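You operate a simulated robot arm through the tools that you are given. There is no shell and no other tool. Be economical: measure what you need, move in short steps, check, and stop when the job is done.

Carry out the task below with a simulated robot arm. There is one attempt and no reset: what you move stays moved.

Task
Change the wrong insert in the orange square holder and refit its nozzle.
Fine: park the nozzle in the third well of the six-well tray, the wrong insert in the first well; the new one bears the holder's letter; push insert and nozzle home; leave the other spare and the pieces in the nozzles drawer. Set down upright: grey insert.

Only the result counts: the job must be done as asked and must still hold three seconds after the hand-in. Knocking over, shifting, dropping, spilling or breaking anything else fails it.

Robot
A 7-joint arm with a two-finger parallel gripper on a trunk, on a base that drives. Base frame: it is fixed to the floor where the robot stands at the start and does not move with it; the origin is under the middle of the robot, x ahead of it, y to its left, z up; the surface under the hand at the start is at about z = 0.93. Lengths are in m, angles in rad, forces in N, time in s.
With the tool pointing down near the work surface it reaches from about 0.28 to 0.64 m from the robot's upright axis, wherever it stands. Its first joint turns from -2.897 to 2.897 rad. Places, roughly: first well of the six-well tray [0.4, -0.3, 0.9]; orange square holder [0.5, 0, 1]; third well of the six-well tray [0.4, -0.5, 0.9]. Payload 1.57 kg.
The tool frame sits at the grasp point between the pads (the TCP): z along the fingers, y along the line on which they close. The tips reach 0.03 m beyond it. Largest opening 0.08 m; finger width 0.017, thickness 0.012; the body of the gripper, 0.04 by 0.082 m, starts 0.08 m behind the TCP.
Orientation is told as [roll, pitch, yaw] about the base's x, y, z axes, in that order, counted from this pose: with the fingers straight down and closing along the base's y, the tool's x points along the base's -x, its y along +y and its z along -z.

Tools
- The arm moves only by the tool send_rows. Its argument "plan" is one flat list of numbers, 7 for each row, row after row: the shift along the base's x, y, z in units of 40 mm (1.0 is 40 mm), then the turn, a rotation vector about the base's x, y, z in units of 4 degrees (1.0 is 4 degrees), then the opening, from 0 (shut) to 1 (fully open). In form: [dx, dy, dz, wx, wy, wz, grip, dx, dy, dz, wx, wy, wz, grip, ...]. A call has 1 to 8 rows; each row shifts and turns the commanded pose from where the row before left it. A call with a number of a shift or a turn outside -1 to 1 is refused whole. Rows are played at 5 a second. More than 0.05 m and 0.15 rad between two rows, or a gripper value outside its range, and nothing of the call is played. Where a pose cannot be reached the arm comes as near as it can. A force on the tool above 40 N (or 10 N above the force at the start of the call, whichever is more), or a blocked arm, ends the call early, and 0.2 s more pass. Each finger travels about 0.072 m/s and halts on what it meets, pressing with about 40 N; the grip force reading is that of the motor and also rises with nothing between the fingers. The clock runs only during rows and for 0.2 s after the last one: add rows that do not move to give the fingers time. It gives the time, the measured TCP pose, the force on the tool (base axes), the opening and the grip force at its end, in the units of the frame above (readings bear some noise), with the torque about the TCP (base axes, N m) and any sound that the robot's microphone picked up.
- Cameras (640 x 400 px; columns grow to the right, rows downward): "scene" is now at [0.231, -0.047, 1.4365]; the picture's right is [-0.61, -0.79, 0.00], its down [-0.61, 0.47, -0.64] and it looks along [0.51, -0.39, -0.77] (base axes); focal length 274 px, centre (320, 200). "wrist" rides on the gripper at [0.072, -0.007, -0.122] in the tool frame; the picture's right is [0.09, 1.00, 0.00], its down [-0.84, 0.08, -0.54] and it looks along [-0.54, 0.05, 0.84] (tool axes); focal length 238 px, centre (320, 200). There is no depth. A picture from a camera that has moved, and an enlarged one, comes with that camera's place and axes in the base frame and with its lens.
- capture(camera): a new picture of that camera. It takes no simulated time.
- raise_lower(by): slides the trunk up (or, below 0, down) by that many m; the arm and the scene camera ride with it, the base frame stays. It gives what a move gives, with no picture.
- steer(legs): drives the robot by 1 to 6 legs, each [ahead, left, turn to the left] in m, m and rad, along the robot's own axes; the way and the turn of a leg run together, so that a leg with both is an arc; at most 1.5 m and 3.142 rad a leg. The arm and the cameras ride along, it lands a little off, and it stops where it bumps. It gives what a move gives.
- aim_head(pan, tilt): turns the head with the scene camera to pan (to the left, within 1.501 rad either way) and tilt (down, from -0.506 to 1.204), counted from straight ahead of the robot. It gives what a move gives.
- zoom(camera, box): a new picture of the part [left, top, right, bottom] of that camera's present view, enlarged. It takes no simulated time.
- finish_job(): hands the job in; it is judged then, once.

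Work in short steps. Places have to be worked out from the pictures, the camera data and where the tool is seen: move nearer, look again, correct. Check each grasp and each placing, and mend what went wrong. You have 120 turns and 82 pictures in all, those below and enlarged ones among them. Open the gripper and draw the arm clear of the work before you hand the job in, unless the task says otherwise; then end with one line.

The tools are called after "Emit:" as name(argument=value, ...) on one line, values as JSON. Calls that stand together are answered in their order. send_rows: Moves the arm, as the interface text tells. Its arguments: {"type":"object","properties":{"plan":{"type":"array","items":{"type":"number"}}},"required":["plan"]} The other tools are called the same way: raise_lower (by) slides the trunk up or down; steer (legs) drives the base; aim_head (pan, tilt) turns the head that bears the scene camera; capture (camera) takes a picture; zoom (camera, box) takes an enlarged picture of a part of a camera's view; finish_job () hands the job in.

At the start:

```text
t: 0.0
tcp_pos: [0.3556, -0.0582, 1.2423]
tool_rot: [0.001, 0.001, 0.0]
force: [0.8, 0.5, -0.2]
moment: [0.01, 0.0, -0.01]
finger_gap: 0.0802
grasp_force: 0.0
trunk travel left (down, up): [-0.675, 0.315]
robot x, y, heading: [-0.001, 0.0019, 0.002]
head pan, tilt: [-0.656, 0.878]
```

scene: 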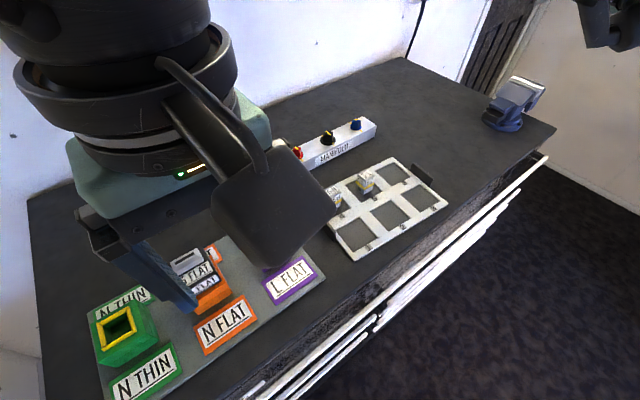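
wrist: 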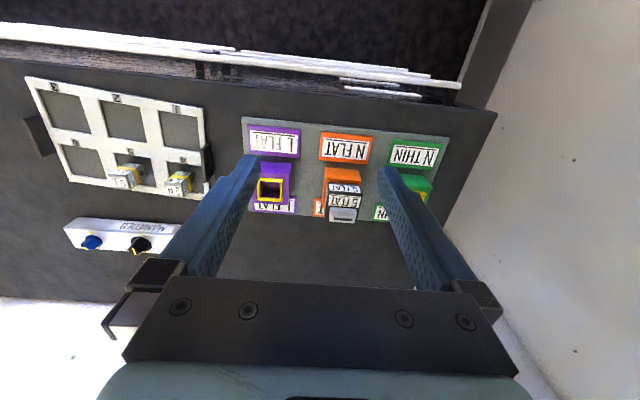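

I see three holders (purple, orange, green) on a plate and a six-well tray with two spares. I zoom in to read the details.

Emit:
zoom(camera="wrist", box=[230, 110, 470, 260])

Emit:
zoom(camera="wrist", box=[10, 60, 250, 210])

Emit:
zoom(camera="scene", box=[280, 100, 480, 225])

```text
2.67 times, centred on (350, 185) of wrist
camera zoom: at [0.2835, -0.0637, 1.365], right [-0.09, 1.0, 0.0], down [0.84, 0.08, 0.54], along [0.54, 0.05, -0.84], focal length 636 px, centre (240, 240)
```

zoom: 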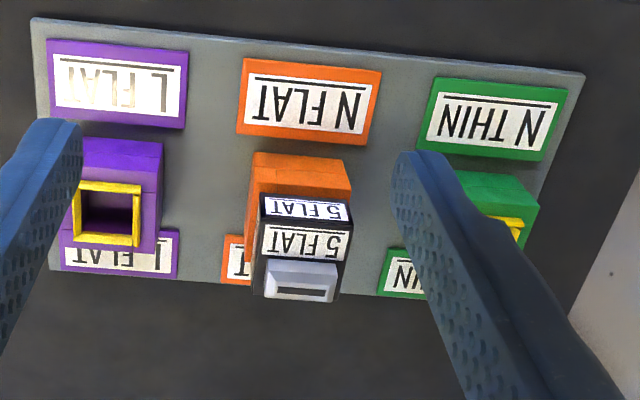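

```text
2.67 times, centred on (130, 135) of wrist
camera zoom: at [0.2835, -0.0637, 1.365], right [-0.09, 1.0, 0.0], down [0.84, 0.08, 0.54], along [0.54, 0.05, -0.84], focal length 636 px, centre (827, 373)
```

zoom: 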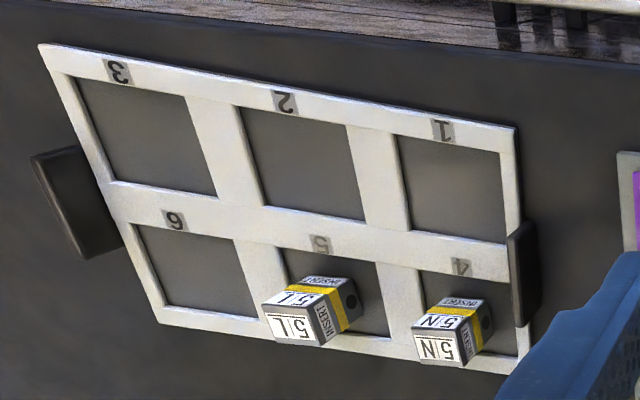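

```text
3.20 times, centred on (380, 162) of scene
camera zoom: at [0.231, -0.047, 1.4365], right [-0.61, -0.79, 0.0], down [-0.61, 0.47, -0.64], along [0.51, -0.39, -0.77], focal length 878 px, centre (128, 320)
```

zoom: 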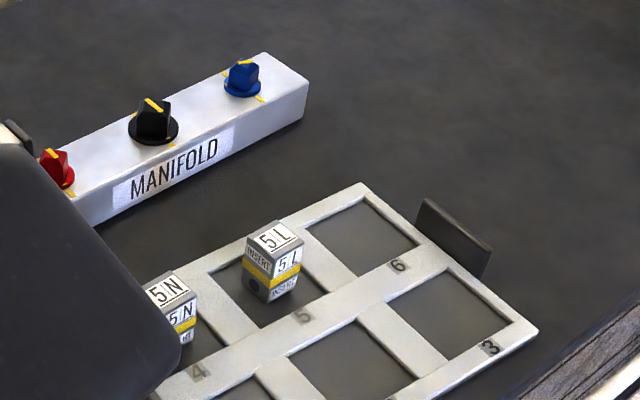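

The nozzle on the orange holder sits at about (0.53, 0.0, 1.0); the spare 5N is in well 4 and 5L in well 5. I move closer for a better look.

Emit:
send_rows(plan=[0.5, 0.48, -0.6, 0, 0, 0, 1, 0.5, 0.48, -0.6, 0, 0, 0, 1, 0.5, 0.48, -0.6, 0, 0, 0, 1])

Emit:
capture(camera="wrist")

Emit:
capture(camera="scene")

```text
t: 0.8
tcp_pos: [0.4158, 0.0011, 1.1706]
tool_rot: [-0.001, -0.001, 0.001]
force: [0.5, -0.5, -0.5]
moment: [0.01, 0.01, -0.01]
finger_gap: 0.0798
grasp_force: 0.0
trunk travel left (down, up): [-0.675, 0.315]
robot x, y, heading: [0.0022, 0.0019, -0.001]
head pan, tilt: [-0.656, 0.878]
```

```text
76 pictures are left
camera wrist: at [0.345, -0.0055, 1.2928], right [-0.09, 1.0, 0.0], down [0.84, 0.08, 0.54], along [0.54, 0.05, -0.84], focal length 238 px, centre (320, 200)
```

wrist: 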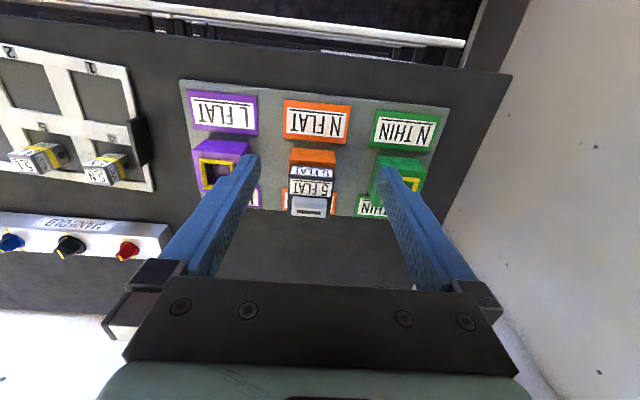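

```text
75 pictures are left
camera scene: at [0.2319, -0.0465, 1.4364], right [-0.61, -0.79, 0.0], down [-0.61, 0.47, -0.64], along [0.51, -0.39, -0.77], focal length 274 px, centre (320, 200)
```

scene: 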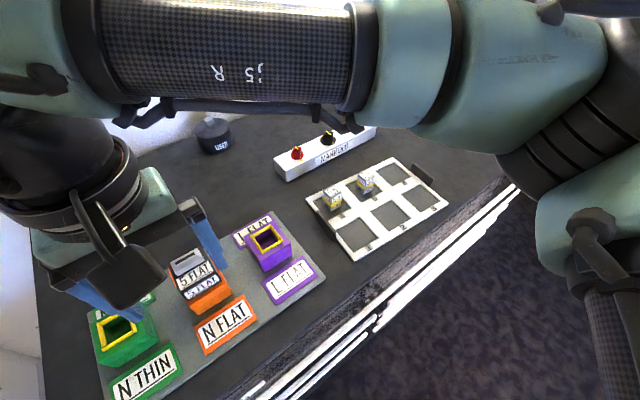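

Triangulation puts the nozzle's grey top at about (0.501, -0.005, 1.063). I zoom both views on it for shape and grip faces.

Emit:
zoom(camera="wrist", box=[260, 130, 370, 230])

Emit:
zoom(camera="scene", box=[80, 190, 340, 390])

```text
4.00 times, centred on (315, 180) of wrist
camera zoom: at [0.345, -0.0055, 1.2928], right [-0.09, 1.0, 0.0], down [0.84, 0.08, 0.54], along [0.54, 0.05, -0.84], focal length 953 px, centre (340, 280)
```

zoom: 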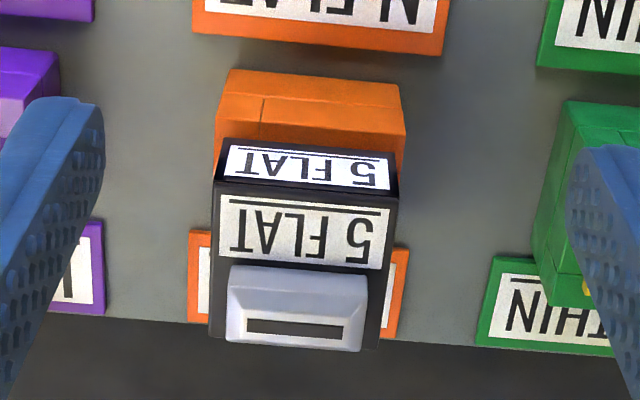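

```text
2.00 times, centred on (210, 290) of scene
camera zoom: at [0.2319, -0.0465, 1.4364], right [-0.61, -0.79, 0.0], down [-0.61, 0.47, -0.64], along [0.51, -0.39, -0.77], focal length 548 px, centre (540, 20)
```

zoom: 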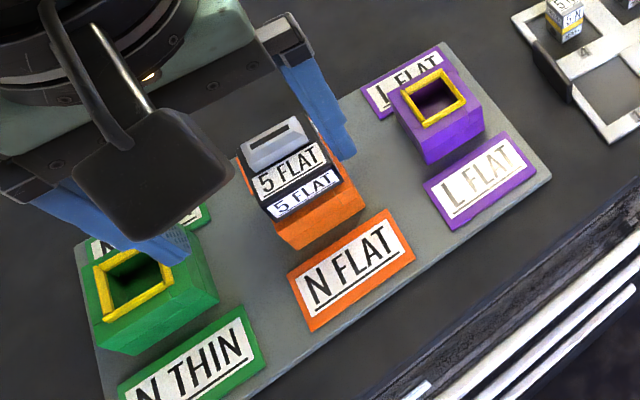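

Nozzle body spans about x 0.471–0.527, centred near (0.499, -0.004), with a 33 mm tall skirt. I move above it with tips just higher than the grey top and look.

Emit:
send_rows(plan=[0.7, 0, 0, 0, 0, 0, 1, 0.7, -0.1, -0.5, 0, 0, 0, 1, 0.68, 0, -0.6, 0, 0, 0, 1, 0, 0, -0.6, 0, 0, 0, 1])

Emit:
capture(camera="wrist")

Emit:
aim_head(pan=0.15, tilt=0.95)

Emit:
capture(camera="scene")

```text
t: 1.8
tcp_pos: [0.4973, -0.004, 1.1043]
tool_rot: [0.0, 0.0, 0.0]
force: [-1.2, 0.3, 0.6]
moment: [0.0, 0.01, -0.04]
finger_gap: 0.0802
grasp_force: 0.1
trunk travel left (down, up): [-0.675, 0.315]
robot x, y, heading: [-0.0007, -0.0008, -0.001]
head pan, tilt: [-0.656, 0.878]
```

```text
72 pictures are left
camera wrist: at [0.4265, -0.0101, 1.2263], right [-0.09, 1.0, 0.0], down [0.84, 0.08, 0.54], along [0.54, 0.05, -0.84], focal length 238 px, centre (320, 200)
```

wrist: 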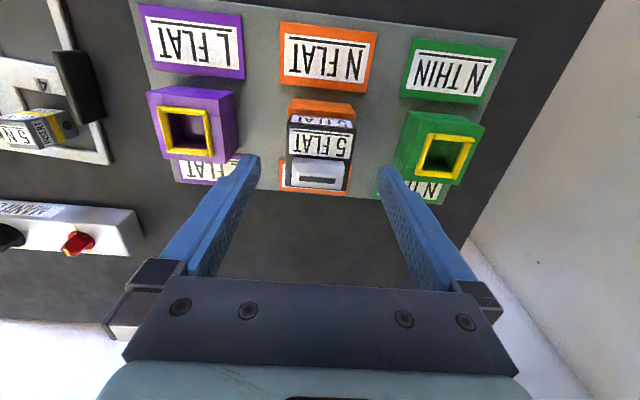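

```text
t: 2.9
tcp_pos: [0.4971, -0.0034, 1.1053]
tool_rot: [0.0, -0.001, 0.001]
force: [-0.2, -1.0, 0.1]
moment: [0.03, 0.0, 0.0]
finger_gap: 0.0801
grasp_force: 0.1
trunk travel left (down, up): [-0.675, 0.315]
robot x, y, heading: [0.0016, 0.0001, 0.003]
head pan, tilt: [0.15, 0.949]
```

```text
71 pictures are left
camera scene: at [0.2421, 0.0106, 1.4312], right [0.15, -0.99, 0.0], down [-0.8, -0.12, -0.58], along [0.58, 0.09, -0.81], focal length 274 px, centre (320, 200)
```

scene: 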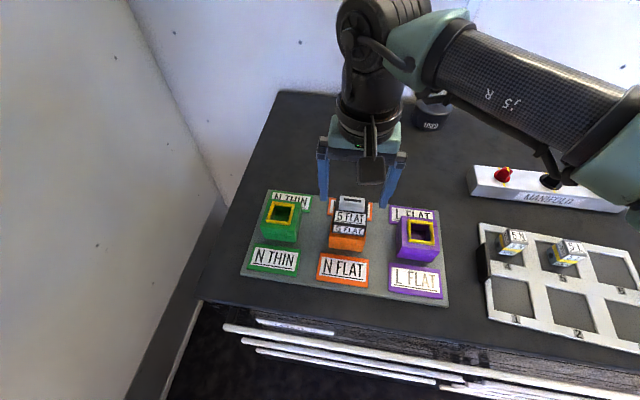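

I zoom to refine nozzle height and lateral alignment with the fingers.

Emit:
zoom(camera="wrist", box=[230, 90, 420, 210])

Emit:
zoom(camera="scene", box=[230, 130, 470, 300])

```text
3.33 times, centred on (325, 150) of wrist
camera zoom: at [0.4265, -0.0099, 1.2267], right [-0.09, 1.0, 0.0], down [0.84, 0.08, 0.54], along [0.54, 0.05, -0.84], focal length 794 px, centre (303, 367)
```

zoom: 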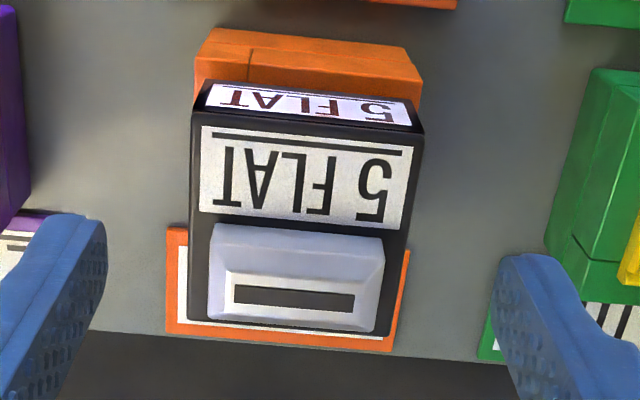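

```text
2.35 times, centred on (350, 215) of scene
camera zoom: at [0.2421, 0.0106, 1.4312], right [0.15, -0.99, 0.0], down [-0.8, -0.12, -0.58], along [0.58, 0.09, -0.81], focal length 645 px, centre (249, 165)
```

zoom: 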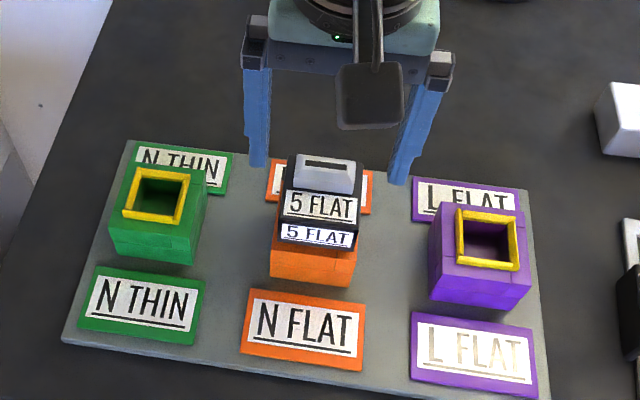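

Nozzle deck is at about z 1.04, skirt bottom about 1.01, aligned with the base axes. I descend to TCP z ≈ 1.045 and close.

Emit:
send_rows(plan=[0.05, 0, -0.5, 0, 0, 0, 1, 0, 0, -0.5, 0, 0, 0, 1, 0, 0, -0.5, 0, 0, 0, 1, 0, 0, 0, 0, 0, 0, 1])

Emit:
capture(camera="wrist")

Emit:
zoom(camera="scene", box=[230, 130, 470, 300])

```text
t: 3.9
tcp_pos: [0.5009, -0.0037, 1.044]
tool_rot: [-0.001, 0.001, -0.002]
force: [0.5, -0.1, -0.7]
moment: [0.02, -0.01, 0.02]
finger_gap: 0.0801
grasp_force: 0.2
trunk travel left (down, up): [-0.675, 0.315]
robot x, y, heading: [-0.0043, 0.0004, -0.002]
head pan, tilt: [0.15, 0.949]
```

```text
68 pictures are left
camera wrist: at [0.4287, -0.0098, 1.1658], right [-0.09, 1.0, 0.0], down [0.84, 0.08, 0.54], along [0.54, 0.05, -0.84], focal length 238 px, centre (320, 200)
```

wrist: 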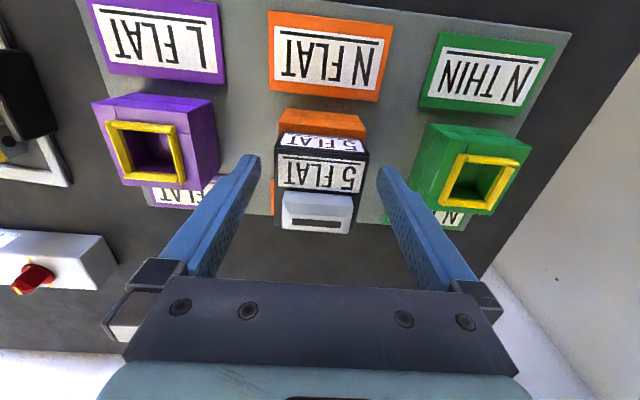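

```text
2.35 times, centred on (350, 215) of scene
camera zoom: at [0.242, 0.0107, 1.4312], right [0.15, -0.99, 0.0], down [-0.8, -0.12, -0.58], along [0.58, 0.09, -0.81], focal length 645 px, centre (249, 165)
```

zoom: 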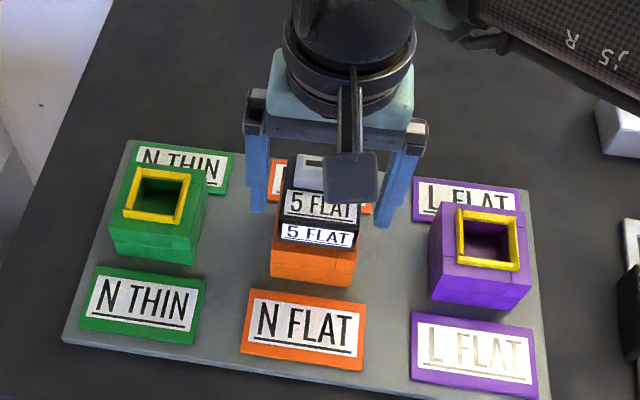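

Triangulation is consistent: deck z ≈ 1.037, body x ≈ 0.480–0.535. I shift 5 mm ahead and close.

Emit:
send_rows(plan=[0.13, 0, 0, 0, 0, 0, 1, 0, 0, 0, 0, 0, 0, 0, 0, 0, 0, 0, 0, 0, 0, 0, 0, 0, 0, 0, 0, 0])

Emit:
capture(camera="wrist")

```text
t: 4.9
tcp_pos: [0.505, -0.0039, 1.0434]
tool_rot: [-0.002, 0.0, 0.001]
force: [1.0, -0.6, 0.3]
moment: [0.01, -0.03, -0.01]
finger_gap: 0.0574
grasp_force: 40.2
trunk travel left (down, up): [-0.675, 0.315]
robot x, y, heading: [-0.0001, -0.0012, -0.003]
head pan, tilt: [0.15, 0.949]
```

```text
66 pictures are left
camera wrist: at [0.4338, -0.0096, 1.1655], right [-0.09, 1.0, 0.0], down [0.84, 0.08, 0.54], along [0.54, 0.05, -0.84], focal length 238 px, centre (320, 200)
```

wrist: 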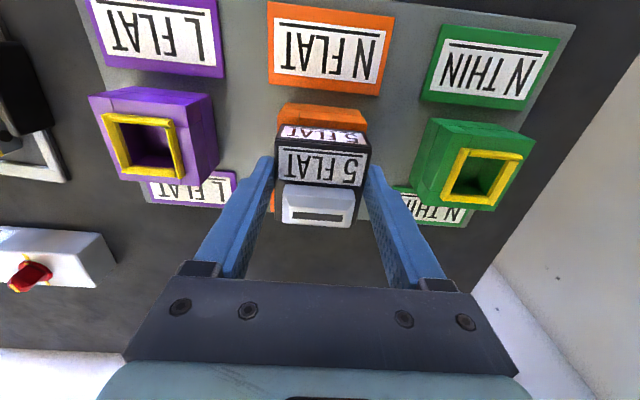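

Gripped at 57 mm. I lift gently to see if the nozzle comes free.

Emit:
send_rows(plan=[0, 0, 0.25, 0, 0, 0, 0, 0, 0, 0.25, 0, 0, 0, 0, 0, 0, 0.25, 0, 0, 0, 0])

Emit:
capture(camera="wrist")

```text
t: 5.7
tcp_pos: [0.5059, -0.0032, 1.0732]
tool_rot: [-0.001, 0.0, -0.001]
force: [0.0, -0.3, -0.5]
moment: [-0.01, -0.01, 0.01]
finger_gap: 0.0575
grasp_force: 39.8
trunk travel left (down, up): [-0.675, 0.315]
robot x, y, heading: [0.0005, 0.0021, 0.002]
head pan, tilt: [0.15, 0.949]
```

```text
65 pictures are left
camera wrist: at [0.434, -0.01, 1.195], right [-0.09, 1.0, 0.0], down [0.84, 0.08, 0.54], along [0.54, 0.05, -0.84], focal length 238 px, centre (320, 200)
```

wrist: 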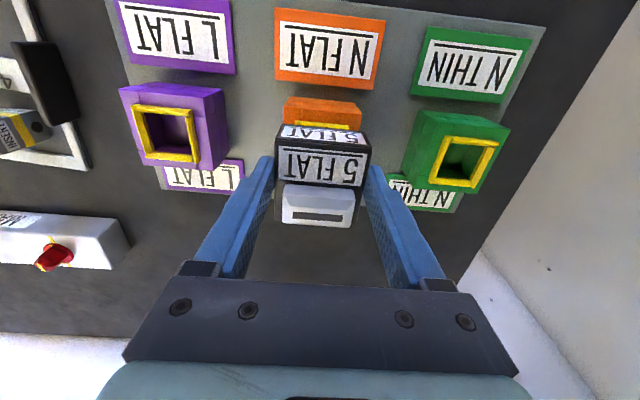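

The nozzle is free and held. I raise it well clear, then drive 0.2 m to the right so that the holder and the tray are both in easy reach.

Emit:
send_rows(plan=[0, 0, 0.8, 0, 0, 0, 0, 0, 0, 0.9, 0, 0, 0, 0, 0, 0, 0.9, 0, 0, 0, 0, 0, 0, 0.4, 0, 0, 0, 0])

Emit:
steer(legs=[[0, -0.2, 0]])

Emit:
aim_head(pan=-0.3, tilt=0.95)

Emit:
capture(camera="scene")

Emit:
capture(camera="wrist")

```text
t: 6.7
tcp_pos: [0.505, -0.0024, 1.193]
tool_rot: [0.001, 0.002, 0.0]
force: [0.2, -0.3, -1.0]
moment: [0.01, 0.01, 0.0]
finger_gap: 0.0574
grasp_force: 39.3
trunk travel left (down, up): [-0.675, 0.315]
robot x, y, heading: [-0.0001, -0.0011, -0.002]
head pan, tilt: [0.15, 0.949]
```

```text
t: 8.3
tcp_pos: [0.504, -0.2034, 1.1918]
tool_rot: [-0.001, -0.001, 0.006]
force: [0.0, 0.7, -1.2]
moment: [0.03, 0.02, 0.0]
finger_gap: 0.0575
grasp_force: 40.0
trunk travel left (down, up): [-0.675, 0.315]
robot x, y, heading: [0.0021, -0.2043, 0.003]
head pan, tilt: [0.15, 0.949]
```

```text
t: 9.2
tcp_pos: [0.5051, -0.2012, 1.1921]
tool_rot: [0.0, 0.0, 0.007]
force: [-0.3, 0.7, -0.7]
moment: [-0.03, 0.0, 0.0]
finger_gap: 0.0577
grasp_force: 40.3
trunk travel left (down, up): [-0.675, 0.315]
robot x, y, heading: [0.0017, -0.2013, -0.005]
head pan, tilt: [-0.3, 0.949]
```

```text
64 pictures are left
camera scene: at [0.2403, -0.2213, 1.4312], right [-0.29, -0.96, 0.0], down [-0.78, 0.24, -0.58], along [0.56, -0.17, -0.81], focal length 274 px, centre (320, 200)
```

scene: 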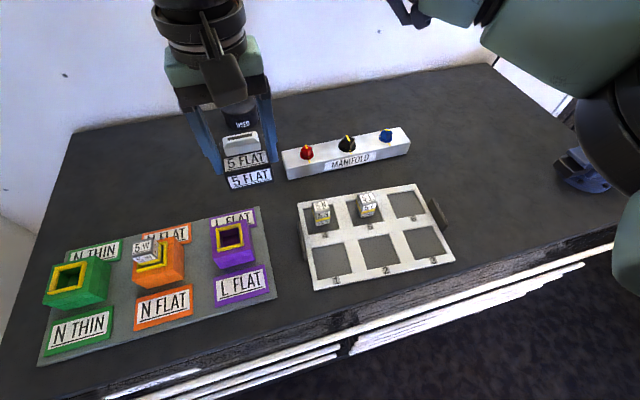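

```text
63 pictures are left
camera wrist: at [0.4338, -0.209, 1.3148], right [-0.1, 1.0, 0.0], down [0.84, 0.08, 0.54], along [0.54, 0.05, -0.84], focal length 238 px, centre (320, 200)
```

wrist: 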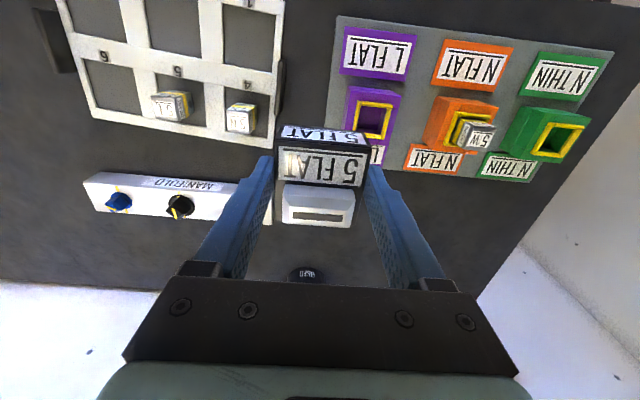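

The wrong insert "5 W" now stands proud in the orange holder. I zoom on the tray and the insert.

Emit:
zoom(camera="scene", box=[280, 170, 470, 300])

Emit:
zoom(camera="scene", box=[30, 190, 290, 370])

```text
3.08 times, centred on (375, 235) of scene
camera zoom: at [0.2403, -0.2213, 1.4312], right [-0.29, -0.96, 0.0], down [-0.78, 0.24, -0.58], along [0.56, -0.17, -0.81], focal length 844 px, centre (151, 92)
```

zoom: 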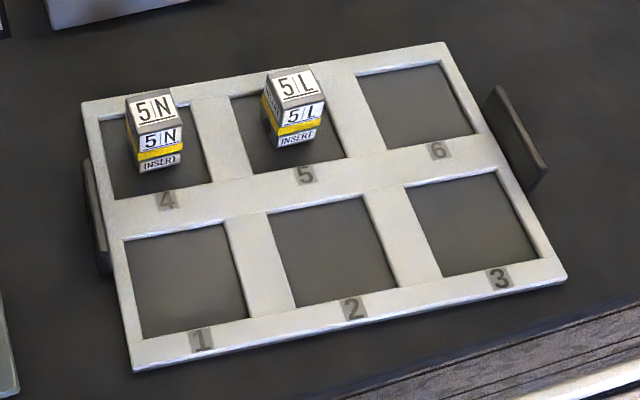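

```text
2.22 times, centred on (160, 280) of scene
camera zoom: at [0.2403, -0.2213, 1.4312], right [-0.29, -0.96, 0.0], down [-0.78, 0.24, -0.58], along [0.56, -0.17, -0.81], focal length 610 px, centre (676, 22)
```

zoom: 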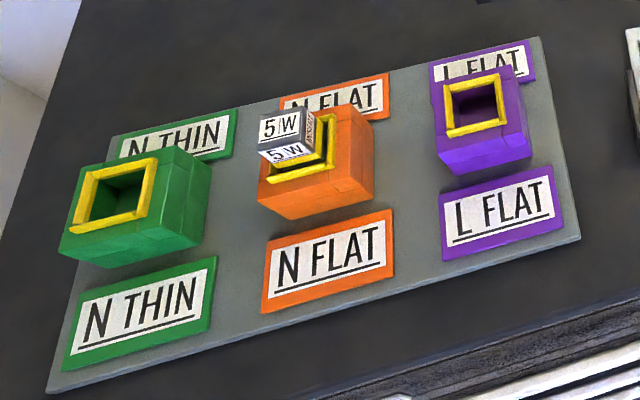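

Well 3 centre ≈ (0.422, -0.495), ~63 mm square and turned about -5°; the nozzle is 57.5 mm wide, so I must match the turn. I move to hover high above it.

Emit:
send_rows(plan=[-0.25, -0.92, 0, 0, 0, -0.2, 0, -0.25, -0.92, 0, 0, 0, -0.2, 0, -0.25, -0.92, 0, 0, 0, -0.2, 0, -0.25, -0.92, 0, 0, 0, -0.2, 0, -0.25, -0.92, 0, 0, 0, -0.2, 0, -0.25, -0.92, 0, 0, 0, -0.2, 0, -0.25, -0.92, -0.6, 0, 0, -0.2, 0, -0.25, -0.92, -0.6, 0, 0, -0.2, 0])

Emit:
aim_head(pan=-0.75, tilt=1.0)

Emit:
capture(camera="scene")

Emit:
capture(camera="wrist")

```text
t: 11.0
tcp_pos: [0.4239, -0.4959, 1.1468]
tool_rot: [0.0, 0.0, -0.107]
force: [-0.4, 0.0, -1.2]
moment: [-0.01, 0.01, 0.02]
finger_gap: 0.0574
grasp_force: 39.6
trunk travel left (down, up): [-0.675, 0.315]
robot x, y, heading: [0.0012, -0.1981, 0.01]
head pan, tilt: [-0.3, 0.949]
```

```text
t: 11.9
tcp_pos: [0.4239, -0.4941, 1.1466]
tool_rot: [0.0, 0.0, -0.107]
force: [0.7, 0.6, -0.2]
moment: [-0.03, 0.01, -0.02]
finger_gap: 0.0574
grasp_force: 39.6
trunk travel left (down, up): [-0.675, 0.315]
robot x, y, heading: [-0.0029, -0.203, 0.005]
head pan, tilt: [-0.75, 1.0]
```

```text
60 pictures are left
camera scene: at [0.2219, -0.2475, 1.4276], right [-0.68, -0.73, 0.0], down [-0.62, 0.57, -0.54], along [0.4, -0.37, -0.84], focal length 274 px, centre (320, 200)
```

scene: 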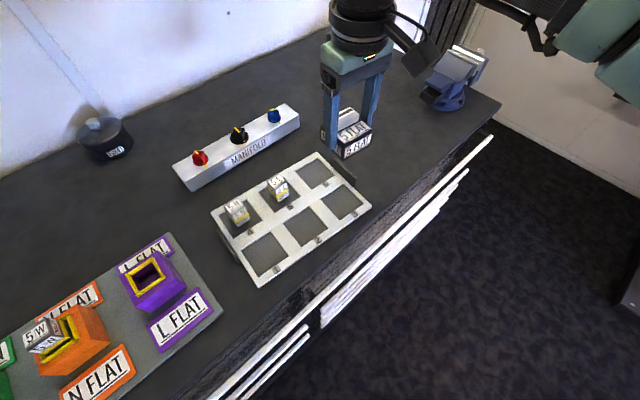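

```text
59 pictures are left
camera wrist: at [0.3531, -0.4933, 1.2688], right [0.01, 1.0, 0.0], down [0.84, -0.01, 0.54], along [0.54, -0.01, -0.84], focal length 238 px, centre (320, 200)
```

wrist: 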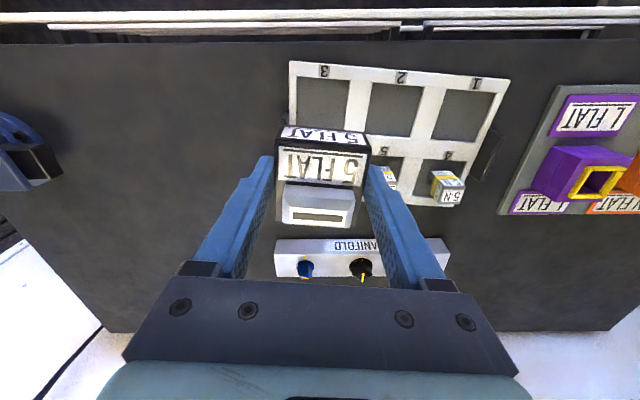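

I zoom on the wrist view to refine the well's corners and nozzle's offset relative to the tool.

Emit:
zoom(camera="wrist", box=[250, 50, 410, 150])

Emit:
zoom(camera="wrist", box=[240, 115, 400, 235])

Emit:
zoom(camera="scene", box=[270, 80, 430, 230])

```text
4.00 times, centred on (330, 100) of wrist
camera zoom: at [0.3531, -0.4933, 1.2688], right [0.01, 1.0, 0.0], down [0.84, -0.01, 0.54], along [0.54, -0.01, -0.84], focal length 953 px, centre (280, 600)
```

zoom: 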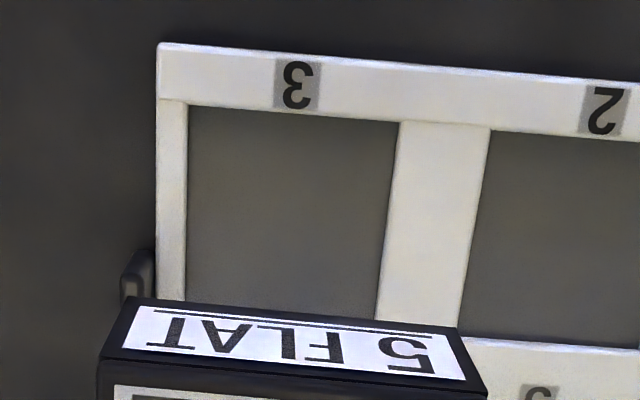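

```text
3.33 times, centred on (320, 175) of wrist
camera zoom: at [0.3531, -0.4933, 1.2688], right [0.01, 1.0, 0.0], down [0.84, -0.01, 0.54], along [0.54, -0.01, -0.84], focal length 794 px, centre (320, 283)
```

zoom: 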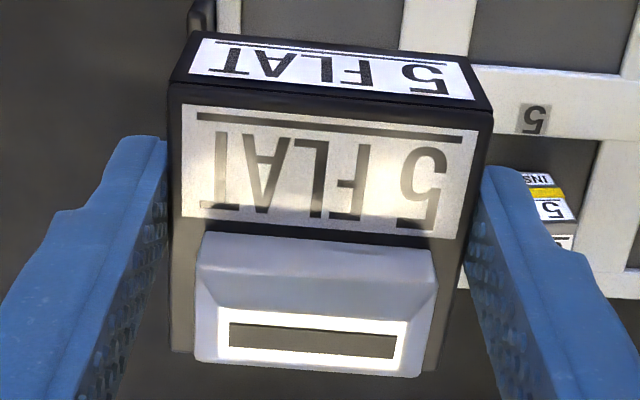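

```text
2.67 times, centred on (350, 155) of scene
camera zoom: at [0.2219, -0.2475, 1.4276], right [-0.68, -0.73, 0.0], down [-0.62, 0.57, -0.54], along [0.4, -0.37, -0.84], focal length 731 px, centre (240, 320)
```

zoom: 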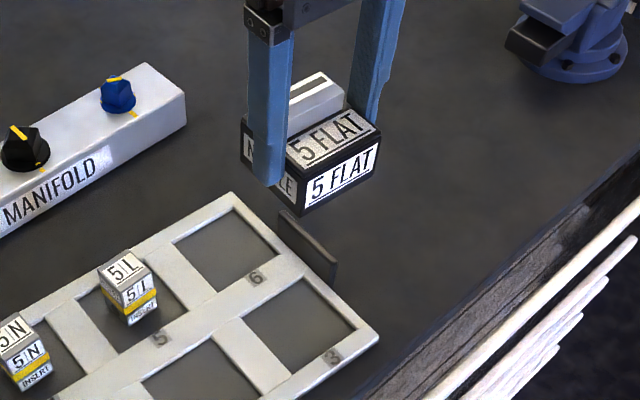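

Nozzle bottom is ~13 mm below the fingertips, and its centre sits ~7 mm ahead of the TCP; the well is at about -0.075 rad while the nozzle is at about -0.11. I correct that and lower to about 40 mm above the tray.

Emit:
send_rows(plan=[-0.28, 0.03, -0.8, 0, 0, 0.45, 0, 0, 0, -0.8, 0, 0, 0, 0, 0, 0, -0.8, 0, 0, 0, 0, 0, 0, -0.75, 0, 0, 0, 0])

Emit:
zoom(camera="wrist", box=[220, 60, 420, 240])

Emit:
zoom(camera="scene", box=[270, 90, 430, 240])

```text
t: 12.9
tcp_pos: [0.4141, -0.4953, 1.0172]
tool_rot: [0.001, -0.002, -0.076]
force: [0.3, -0.2, -1.6]
moment: [-0.01, -0.01, -0.01]
finger_gap: 0.0573
grasp_force: 39.8
trunk travel left (down, up): [-0.675, 0.315]
robot x, y, heading: [0.0023, -0.2026, 0.001]
head pan, tilt: [-0.75, 1.0]
```

```text
2.22 times, centred on (320, 150) of wrist
camera zoom: at [0.343, -0.4962, 1.1392], right [-0.02, 1.0, 0.0], down [0.84, 0.01, 0.54], along [0.54, 0.01, -0.84], focal length 530 px, centre (320, 311)
```

zoom: 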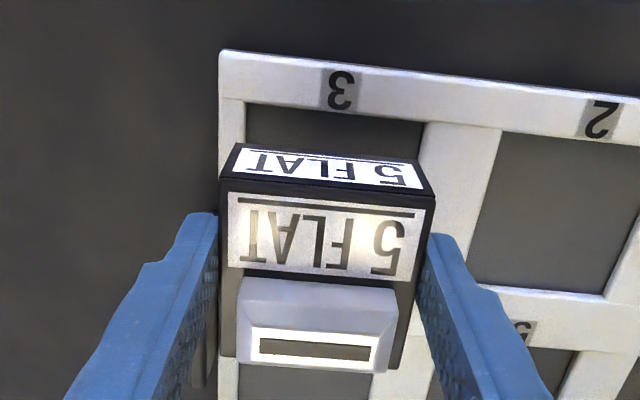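

```text
2.67 times, centred on (350, 165) of scene
camera zoom: at [0.2221, -0.2476, 1.4275], right [-0.68, -0.73, 0.0], down [-0.62, 0.57, -0.54], along [0.4, -0.37, -0.84], focal length 731 px, centre (240, 293)
```

zoom: 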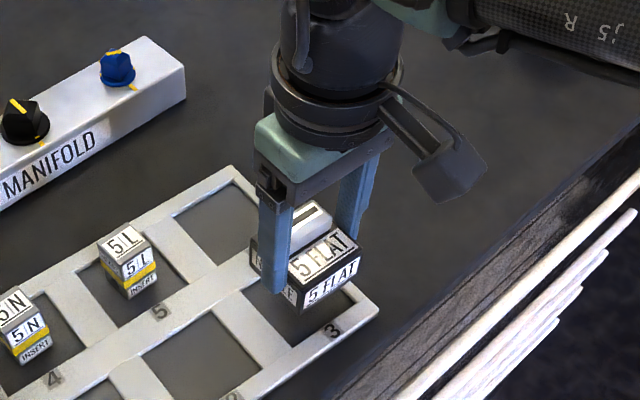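

Relative offsets: nozzle needs about +3.5 mm in y, x and turn are aligned. I shift and go down to just above the tray.

Emit:
send_rows(plan=[0, 0.085, -0.3, 0, 0, -0.1, 0, 0, 0, -0.3, 0, 0, 0, 0, 0, 0, 0, 0, 0, 0, 0])

Emit:
zoom(camera="wrist", box=[220, 60, 420, 240])

Emit:
zoom(camera="scene", box=[310, 150, 410, 240])

```text
t: 13.7
tcp_pos: [0.4148, -0.4924, 0.9937]
tool_rot: [-0.001, 0.0, -0.083]
force: [0.4, 0.2, -1.5]
moment: [0.02, 0.05, 0.01]
finger_gap: 0.0575
grasp_force: 40.0
trunk travel left (down, up): [-0.675, 0.315]
robot x, y, heading: [-0.001, -0.203, 0.0]
head pan, tilt: [-0.75, 1.0]
```

```text
2.22 times, centred on (320, 150) of wrist
camera zoom: at [0.3434, -0.492, 1.116], right [-0.01, 1.0, 0.0], down [0.84, 0.01, 0.54], along [0.54, 0.01, -0.84], focal length 530 px, centre (320, 311)
```

zoom: 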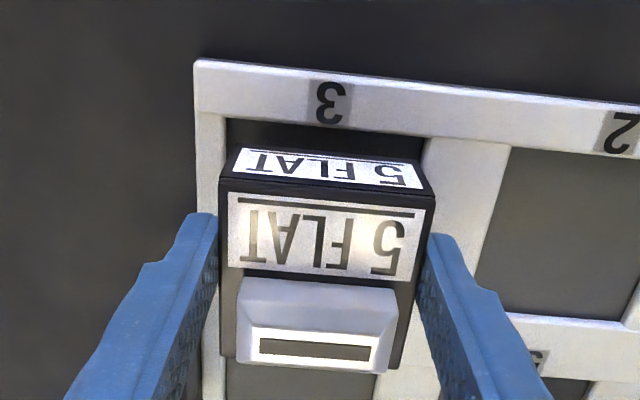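

```text
4.44 times, centred on (360, 195) of scene
camera zoom: at [0.2218, -0.2475, 1.4276], right [-0.68, -0.73, 0.0], down [-0.62, 0.57, -0.54], along [0.4, -0.37, -0.84], focal length 1219 px, centre (142, 222)
```

zoom: 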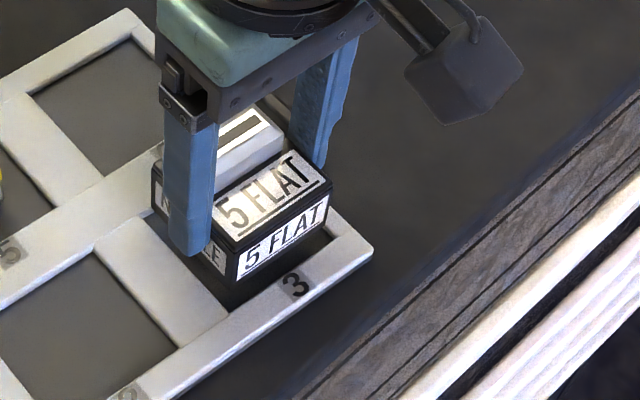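

Well and nozzle centred within 1 mm by the numbers. I lower in small steps, watching the force.

Emit:
send_rows(plan=[0, 0, -0.1, 0, 0, 0, 0, 0, 0, -0.1, 0, 0, 0, 0, 0, 0, -0.1, 0, 0, 0, 0, 0, 0, 0, 0, 0, 0, 0])

Emit:
zoom(camera="scene", box=[310, 150, 410, 240])

```text
t: 14.7
tcp_pos: [0.4152, -0.4912, 0.9826]
tool_rot: [0.0, 0.0, -0.082]
force: [1.9, 0.4, -0.5]
moment: [0.01, 0.03, -0.01]
finger_gap: 0.0575
grasp_force: 40.2
trunk travel left (down, up): [-0.675, 0.315]
robot x, y, heading: [-0.0012, -0.202, 0.005]
head pan, tilt: [-0.75, 1.0]
```

```text
4.44 times, centred on (360, 195) of scene
camera zoom: at [0.2218, -0.2475, 1.4276], right [-0.68, -0.73, 0.0], down [-0.62, 0.57, -0.54], along [0.4, -0.37, -0.84], focal length 1219 px, centre (142, 222)
```

zoom: 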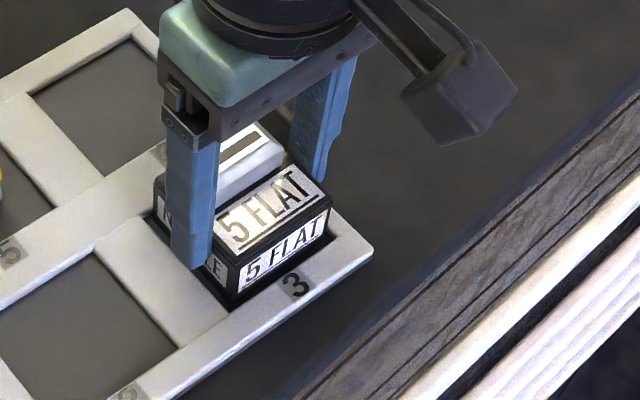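

It appears to be entering the well. I continue in 2 mm steps.

Emit:
send_rows(plan=[0, 0, -0.05, 0, 0, 0, 0, 0, 0, -0.05, 0, 0, 0, 0, 0, 0, -0.05, 0, 0, 0, 0, 0, 0, 0, 0, 0, 0, 0])

Emit:
zoom(camera="scene", box=[310, 150, 410, 240])

```text
t: 15.7
tcp_pos: [0.4142, -0.4926, 0.9796]
tool_rot: [-0.003, -0.006, -0.084]
force: [1.0, -2.8, 28.4]
moment: [0.06, 0.43, -0.05]
finger_gap: 0.0575
grasp_force: 39.9
trunk travel left (down, up): [-0.675, 0.315]
robot x, y, heading: [0.0003, -0.2009, 0.001]
head pan, tilt: [-0.75, 1.0]
```

```text
4.44 times, centred on (360, 195) of scene
camera zoom: at [0.22, -0.2463, 1.4283], right [-0.68, -0.73, 0.0], down [-0.62, 0.57, -0.54], along [0.4, -0.37, -0.84], focal length 1219 px, centre (142, 222)
```

zoom: 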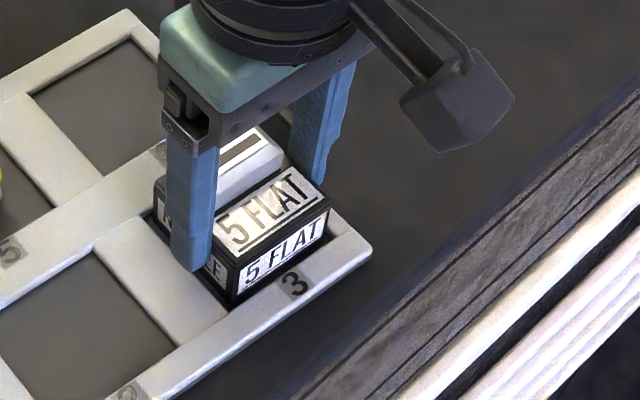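

Contact at 28 N, located about 15 mm towards the robot from the TCP — possibly touching the front wall. I look with the wrist camera.

Emit:
zoom(camera="wrist", box=[260, 80, 380, 160])

```text
5.00 times, centred on (320, 120) of wrist
camera zoom: at [0.3415, -0.4923, 1.1016], right [-0.01, 1.0, 0.0], down [0.84, 0.01, 0.55], along [0.55, 0.0, -0.84], focal length 1192 px, centre (320, 600)
```

zoom: 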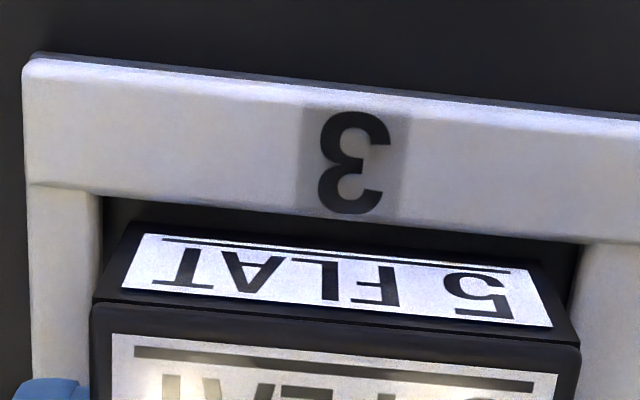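

A clear floor gap shows on the front and both sides, so the nozzle is inside the well and resting on its floor. I relieve the force and open a little.

Emit:
send_rows(plan=[0, 0, 0.06, 0, 0, 0, 0, 0, 0, 0, 0, 0, 0, 0.78, 0, 0, 0, 0, 0, 0, 0.85, 0, 0, 0, 0, 0, 0, 0.9])

Emit:
zoom(camera="wrist", box=[220, 60, 420, 240])

Emit:
zoom(camera="scene", box=[310, 150, 410, 240])

```text
t: 16.7
tcp_pos: [0.4135, -0.4916, 0.9793]
tool_rot: [0.0, 0.0, -0.084]
force: [0.1, 0.1, -1.1]
moment: [-0.01, 0.01, -0.03]
finger_gap: 0.072
grasp_force: 0.1
trunk travel left (down, up): [-0.675, 0.315]
robot x, y, heading: [-0.0022, -0.2036, 0.001]
head pan, tilt: [-0.75, 1.0]
```

```text
2.22 times, centred on (320, 150) of wrist
camera zoom: at [0.3419, -0.4924, 1.1012], right [-0.01, 1.0, 0.0], down [0.84, 0.01, 0.54], along [0.54, 0.01, -0.84], focal length 530 px, centre (320, 311)
```

zoom: 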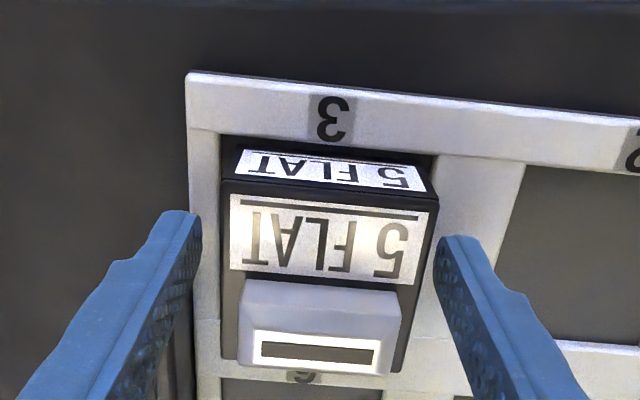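

```text
4.44 times, centred on (360, 195) of scene
camera zoom: at [0.2217, -0.2474, 1.4275], right [-0.68, -0.73, 0.0], down [-0.62, 0.57, -0.54], along [0.4, -0.37, -0.84], focal length 1219 px, centre (142, 222)
```

zoom: 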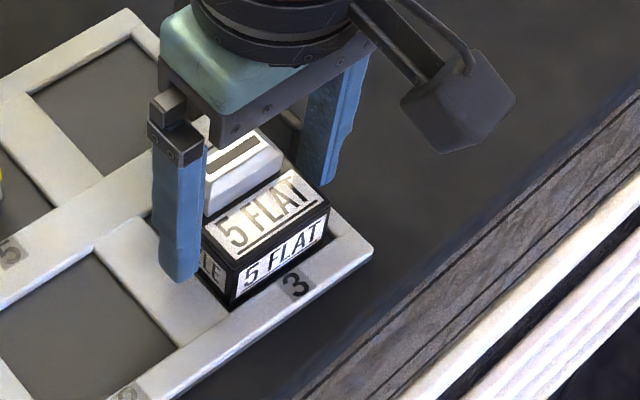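

Nozzle stays standing in the well. I open fully and rise.

Emit:
send_rows(plan=[0, 0, 0.2, 0, 0, 0, 1, 0, 0, 0.6, 0, 0, 0, 1, 0, 0, 0.9, 0, 0, 0, 1, 0, 0, 0.9, 0, 0, 0, 1, 0, 0, 0.9, 0, 0, 0, 1, 0, 0, 0.9, 0, 0, 0, 1])

Emit:
zoom(camera="wrist", box=[220, 40, 520, 240])

Emit:
zoom(camera="scene", box=[210, 120, 410, 290])

```text
t: 18.1
tcp_pos: [0.4134, -0.4898, 1.1572]
tool_rot: [0.0, -0.001, -0.082]
force: [0.4, 0.2, 0.1]
moment: [-0.01, 0.01, 0.01]
finger_gap: 0.0799
grasp_force: 0.1
trunk travel left (down, up): [-0.675, 0.315]
robot x, y, heading: [0.0056, -0.1991, 0.003]
head pan, tilt: [-0.75, 1.0]
```

```text
2.00 times, centred on (370, 140) of wrist
camera zoom: at [0.3408, -0.4913, 1.2786], right [-0.01, 1.0, 0.0], down [0.84, 0.01, 0.54], along [0.54, 0.01, -0.84], focal length 477 px, centre (220, 320)
```

zoom: 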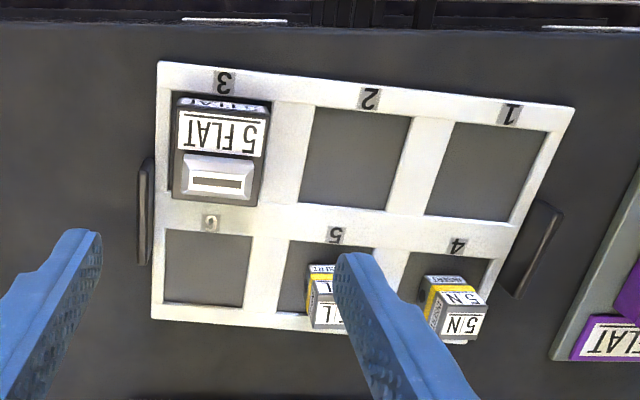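

```text
2.35 times, centred on (310, 205) of scene
camera zoom: at [0.2217, -0.2472, 1.4276], right [-0.68, -0.73, 0.0], down [-0.62, 0.57, -0.54], along [0.4, -0.37, -0.84], focal length 645 px, centre (344, 188)
```

zoom: 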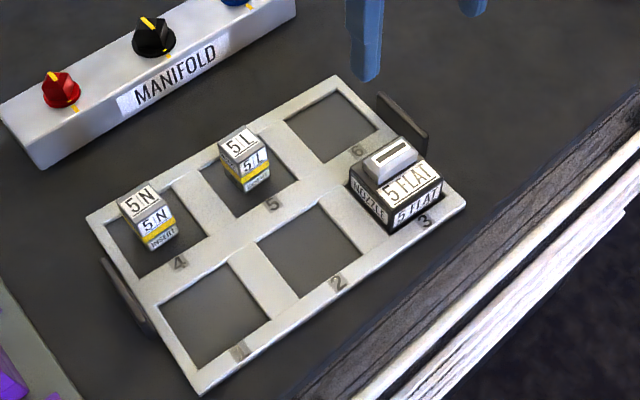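

Nozzle parked properly in well 3. Next I go back above the orange holder to look at the 5 W insert.

Emit:
send_rows(plan=[0, 0.95, 0.3, 0, 0, 0.17, 1, 0, 0.95, 0, 0, 0, 0.17, 1, 0, 0.95, 0, 0, 0, 0.17, 1, 0, 0.95, 0, 0, 0, 0.17, 1, 0, 0.95, 0, 0, 0, 0.17, 1, 0, 0.95, 0, 0, 0, 0.17, 1, 0.1, 0.95, 0, 0, 0, 0.16, 1, 0.1, 0.95, 0, 0, 0, 0, 1])

Emit:
send_rows(plan=[0.25, 0.9, 0, 0, 0, 0, 1, 0.25, 0.9, 0, 0, 0, 0, 1, 0.25, 0.9, 0, 0, 0, 0, 1, 0, 0.9, -0.2, 0, 0, 0, 1, 0, 0.9, -0.2, 0, 0, 0, 1])

Emit:
aim_head(pan=0.35, tilt=1.0)

Emit:
capture(camera="wrist")

Emit:
capture(camera="scene")

```text
t: 19.9
tcp_pos: [0.4208, -0.1871, 1.1675]
tool_rot: [0.002, -0.001, -0.001]
force: [0.1, -0.6, -0.3]
moment: [-0.02, 0.02, -0.01]
finger_gap: 0.08
grasp_force: 0.1
trunk travel left (down, up): [-0.675, 0.315]
robot x, y, heading: [-0.0002, -0.1997, 0.005]
head pan, tilt: [-0.75, 1.0]
```

```text
t: 21.1
tcp_pos: [0.4514, -0.0066, 1.1493]
tool_rot: [-0.002, 0.0, -0.003]
force: [0.5, 0.0, -0.4]
moment: [-0.01, 0.0, 0.01]
finger_gap: 0.0798
grasp_force: 0.1
trunk travel left (down, up): [-0.675, 0.315]
robot x, y, heading: [0.002, -0.2, 0.007]
head pan, tilt: [-0.75, 1.0]
```

```text
t: 22.5
tcp_pos: [0.4517, -0.0082, 1.1508]
tool_rot: [0.001, -0.001, 0.001]
force: [1.0, -0.6, -0.6]
moment: [-0.01, 0.02, -0.04]
finger_gap: 0.0801
grasp_force: 0.1
trunk travel left (down, up): [-0.675, 0.315]
robot x, y, heading: [0.0022, -0.1993, 0.003]
head pan, tilt: [0.351, 1.0]
```

```text
44 pictures are left
camera wrist: at [0.3801, -0.0144, 1.2716], right [-0.09, 1.0, 0.0], down [0.84, 0.08, 0.54], along [0.54, 0.05, -0.84], focal length 238 px, centre (320, 200)
```

wrist: 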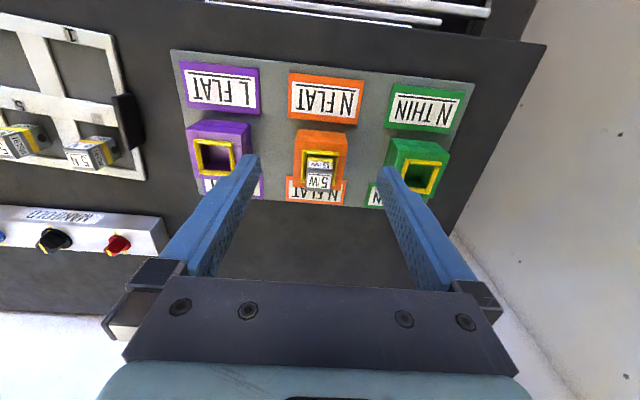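

```text
43 pictures are left
camera scene: at [0.236, -0.176, 1.4276], right [0.35, -0.94, 0.0], down [-0.79, -0.29, -0.54], along [0.51, 0.19, -0.84], focal length 274 px, centre (320, 200)
```

scene: 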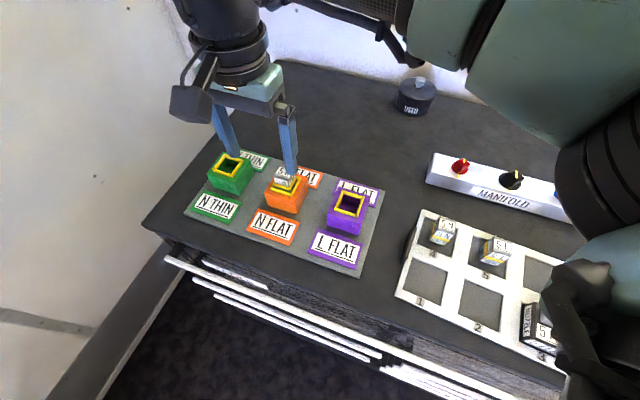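

Emit:
zoom(camera="wrist", box=[265, 110, 385, 210])

Emit:
zoom(camera="scene", box=[220, 120, 350, 240])

```text
4.00 times, centred on (325, 160) of wrist
camera zoom: at [0.3801, -0.0144, 1.2716], right [-0.09, 1.0, 0.0], down [0.84, 0.08, 0.54], along [0.54, 0.05, -0.84], focal length 953 px, centre (300, 360)
```

zoom: 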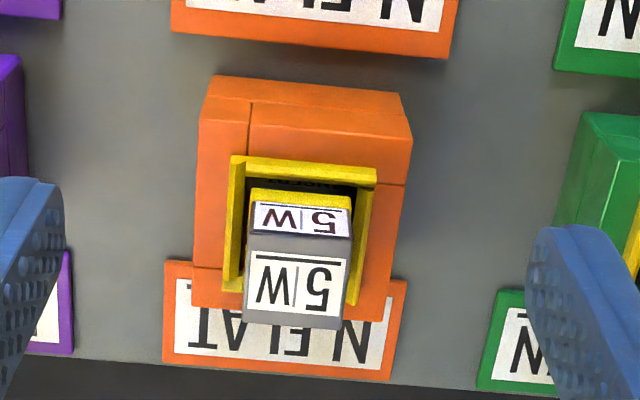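

```text
3.33 times, centred on (285, 180) of scene
camera zoom: at [0.236, -0.176, 1.4276], right [0.35, -0.94, 0.0], down [-0.79, -0.29, -0.54], along [0.51, 0.19, -0.84], focal length 914 px, centre (437, 267)
```

zoom: 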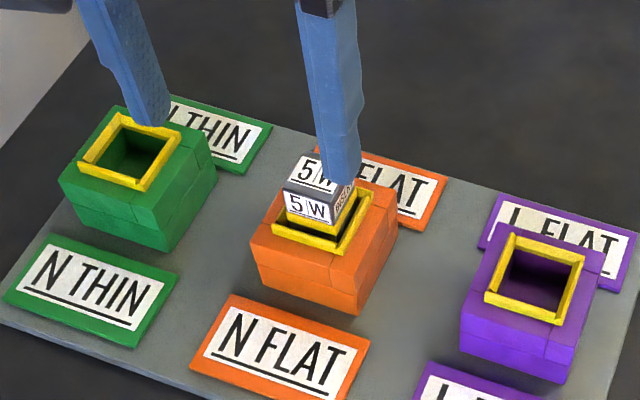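

The 5 W insert top is at about (0.506, -0.004, 1.033), rim at ~1.014. I lower the open fingers around the protruding part and close.

Emit:
send_rows(plan=[0.7, 0.05, 0, 0, 0, 0, 1, 0.66, 0.04, -0.5, 0, 0, 0, 1, 0, 0, -0.7, 0, 0, 0, 1, 0, 0, -0.7, 0, 0, 0, 1, 0, 0, -0.65, 0, 0, 0, 1, 0, 0, 0, 0, 0, 0, 1])

Emit:
zoom(camera="wrist", box=[220, 100, 420, 240])

Emit:
zoom(camera="scene", box=[220, 120, 350, 240])

```text
t: 23.9
tcp_pos: [0.5069, -0.0049, 1.049]
tool_rot: [-0.002, -0.001, -0.003]
force: [0.5, 0.2, 0.1]
moment: [0.0, -0.02, 0.0]
finger_gap: 0.0801
grasp_force: 0.1
trunk travel left (down, up): [-0.675, 0.315]
robot x, y, heading: [0.0013, -0.1976, 0.0]
head pan, tilt: [0.351, 1.0]
```

```text
2.86 times, centred on (320, 170) of wrist
camera zoom: at [0.435, -0.0114, 1.1706], right [-0.09, 1.0, 0.0], down [0.84, 0.08, 0.54], along [0.54, 0.05, -0.84], focal length 681 px, centre (320, 286)
```

zoom: 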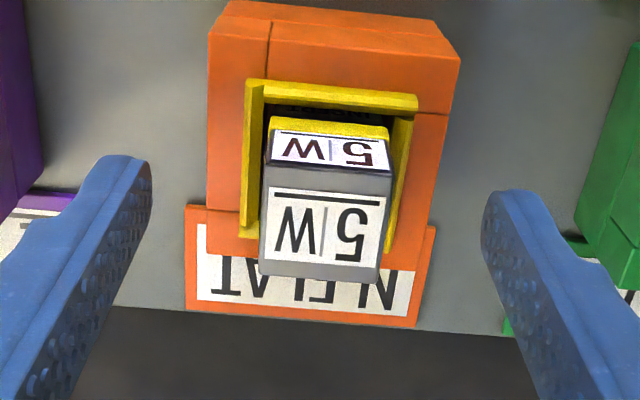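

```text
3.33 times, centred on (285, 180) of scene
camera zoom: at [0.2358, -0.176, 1.4276], right [0.35, -0.94, 0.0], down [-0.79, -0.29, -0.54], along [0.51, 0.19, -0.84], focal length 914 px, centre (437, 267)
```

zoom: 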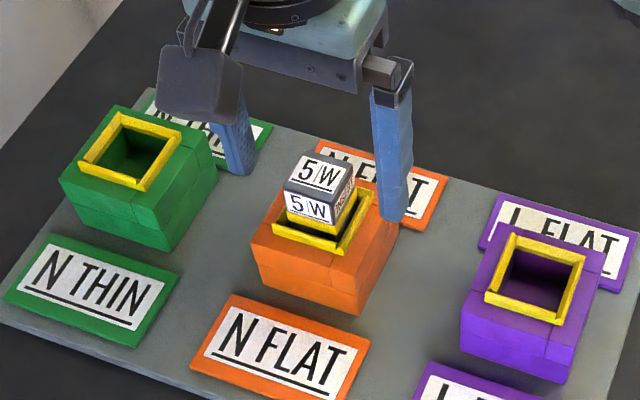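

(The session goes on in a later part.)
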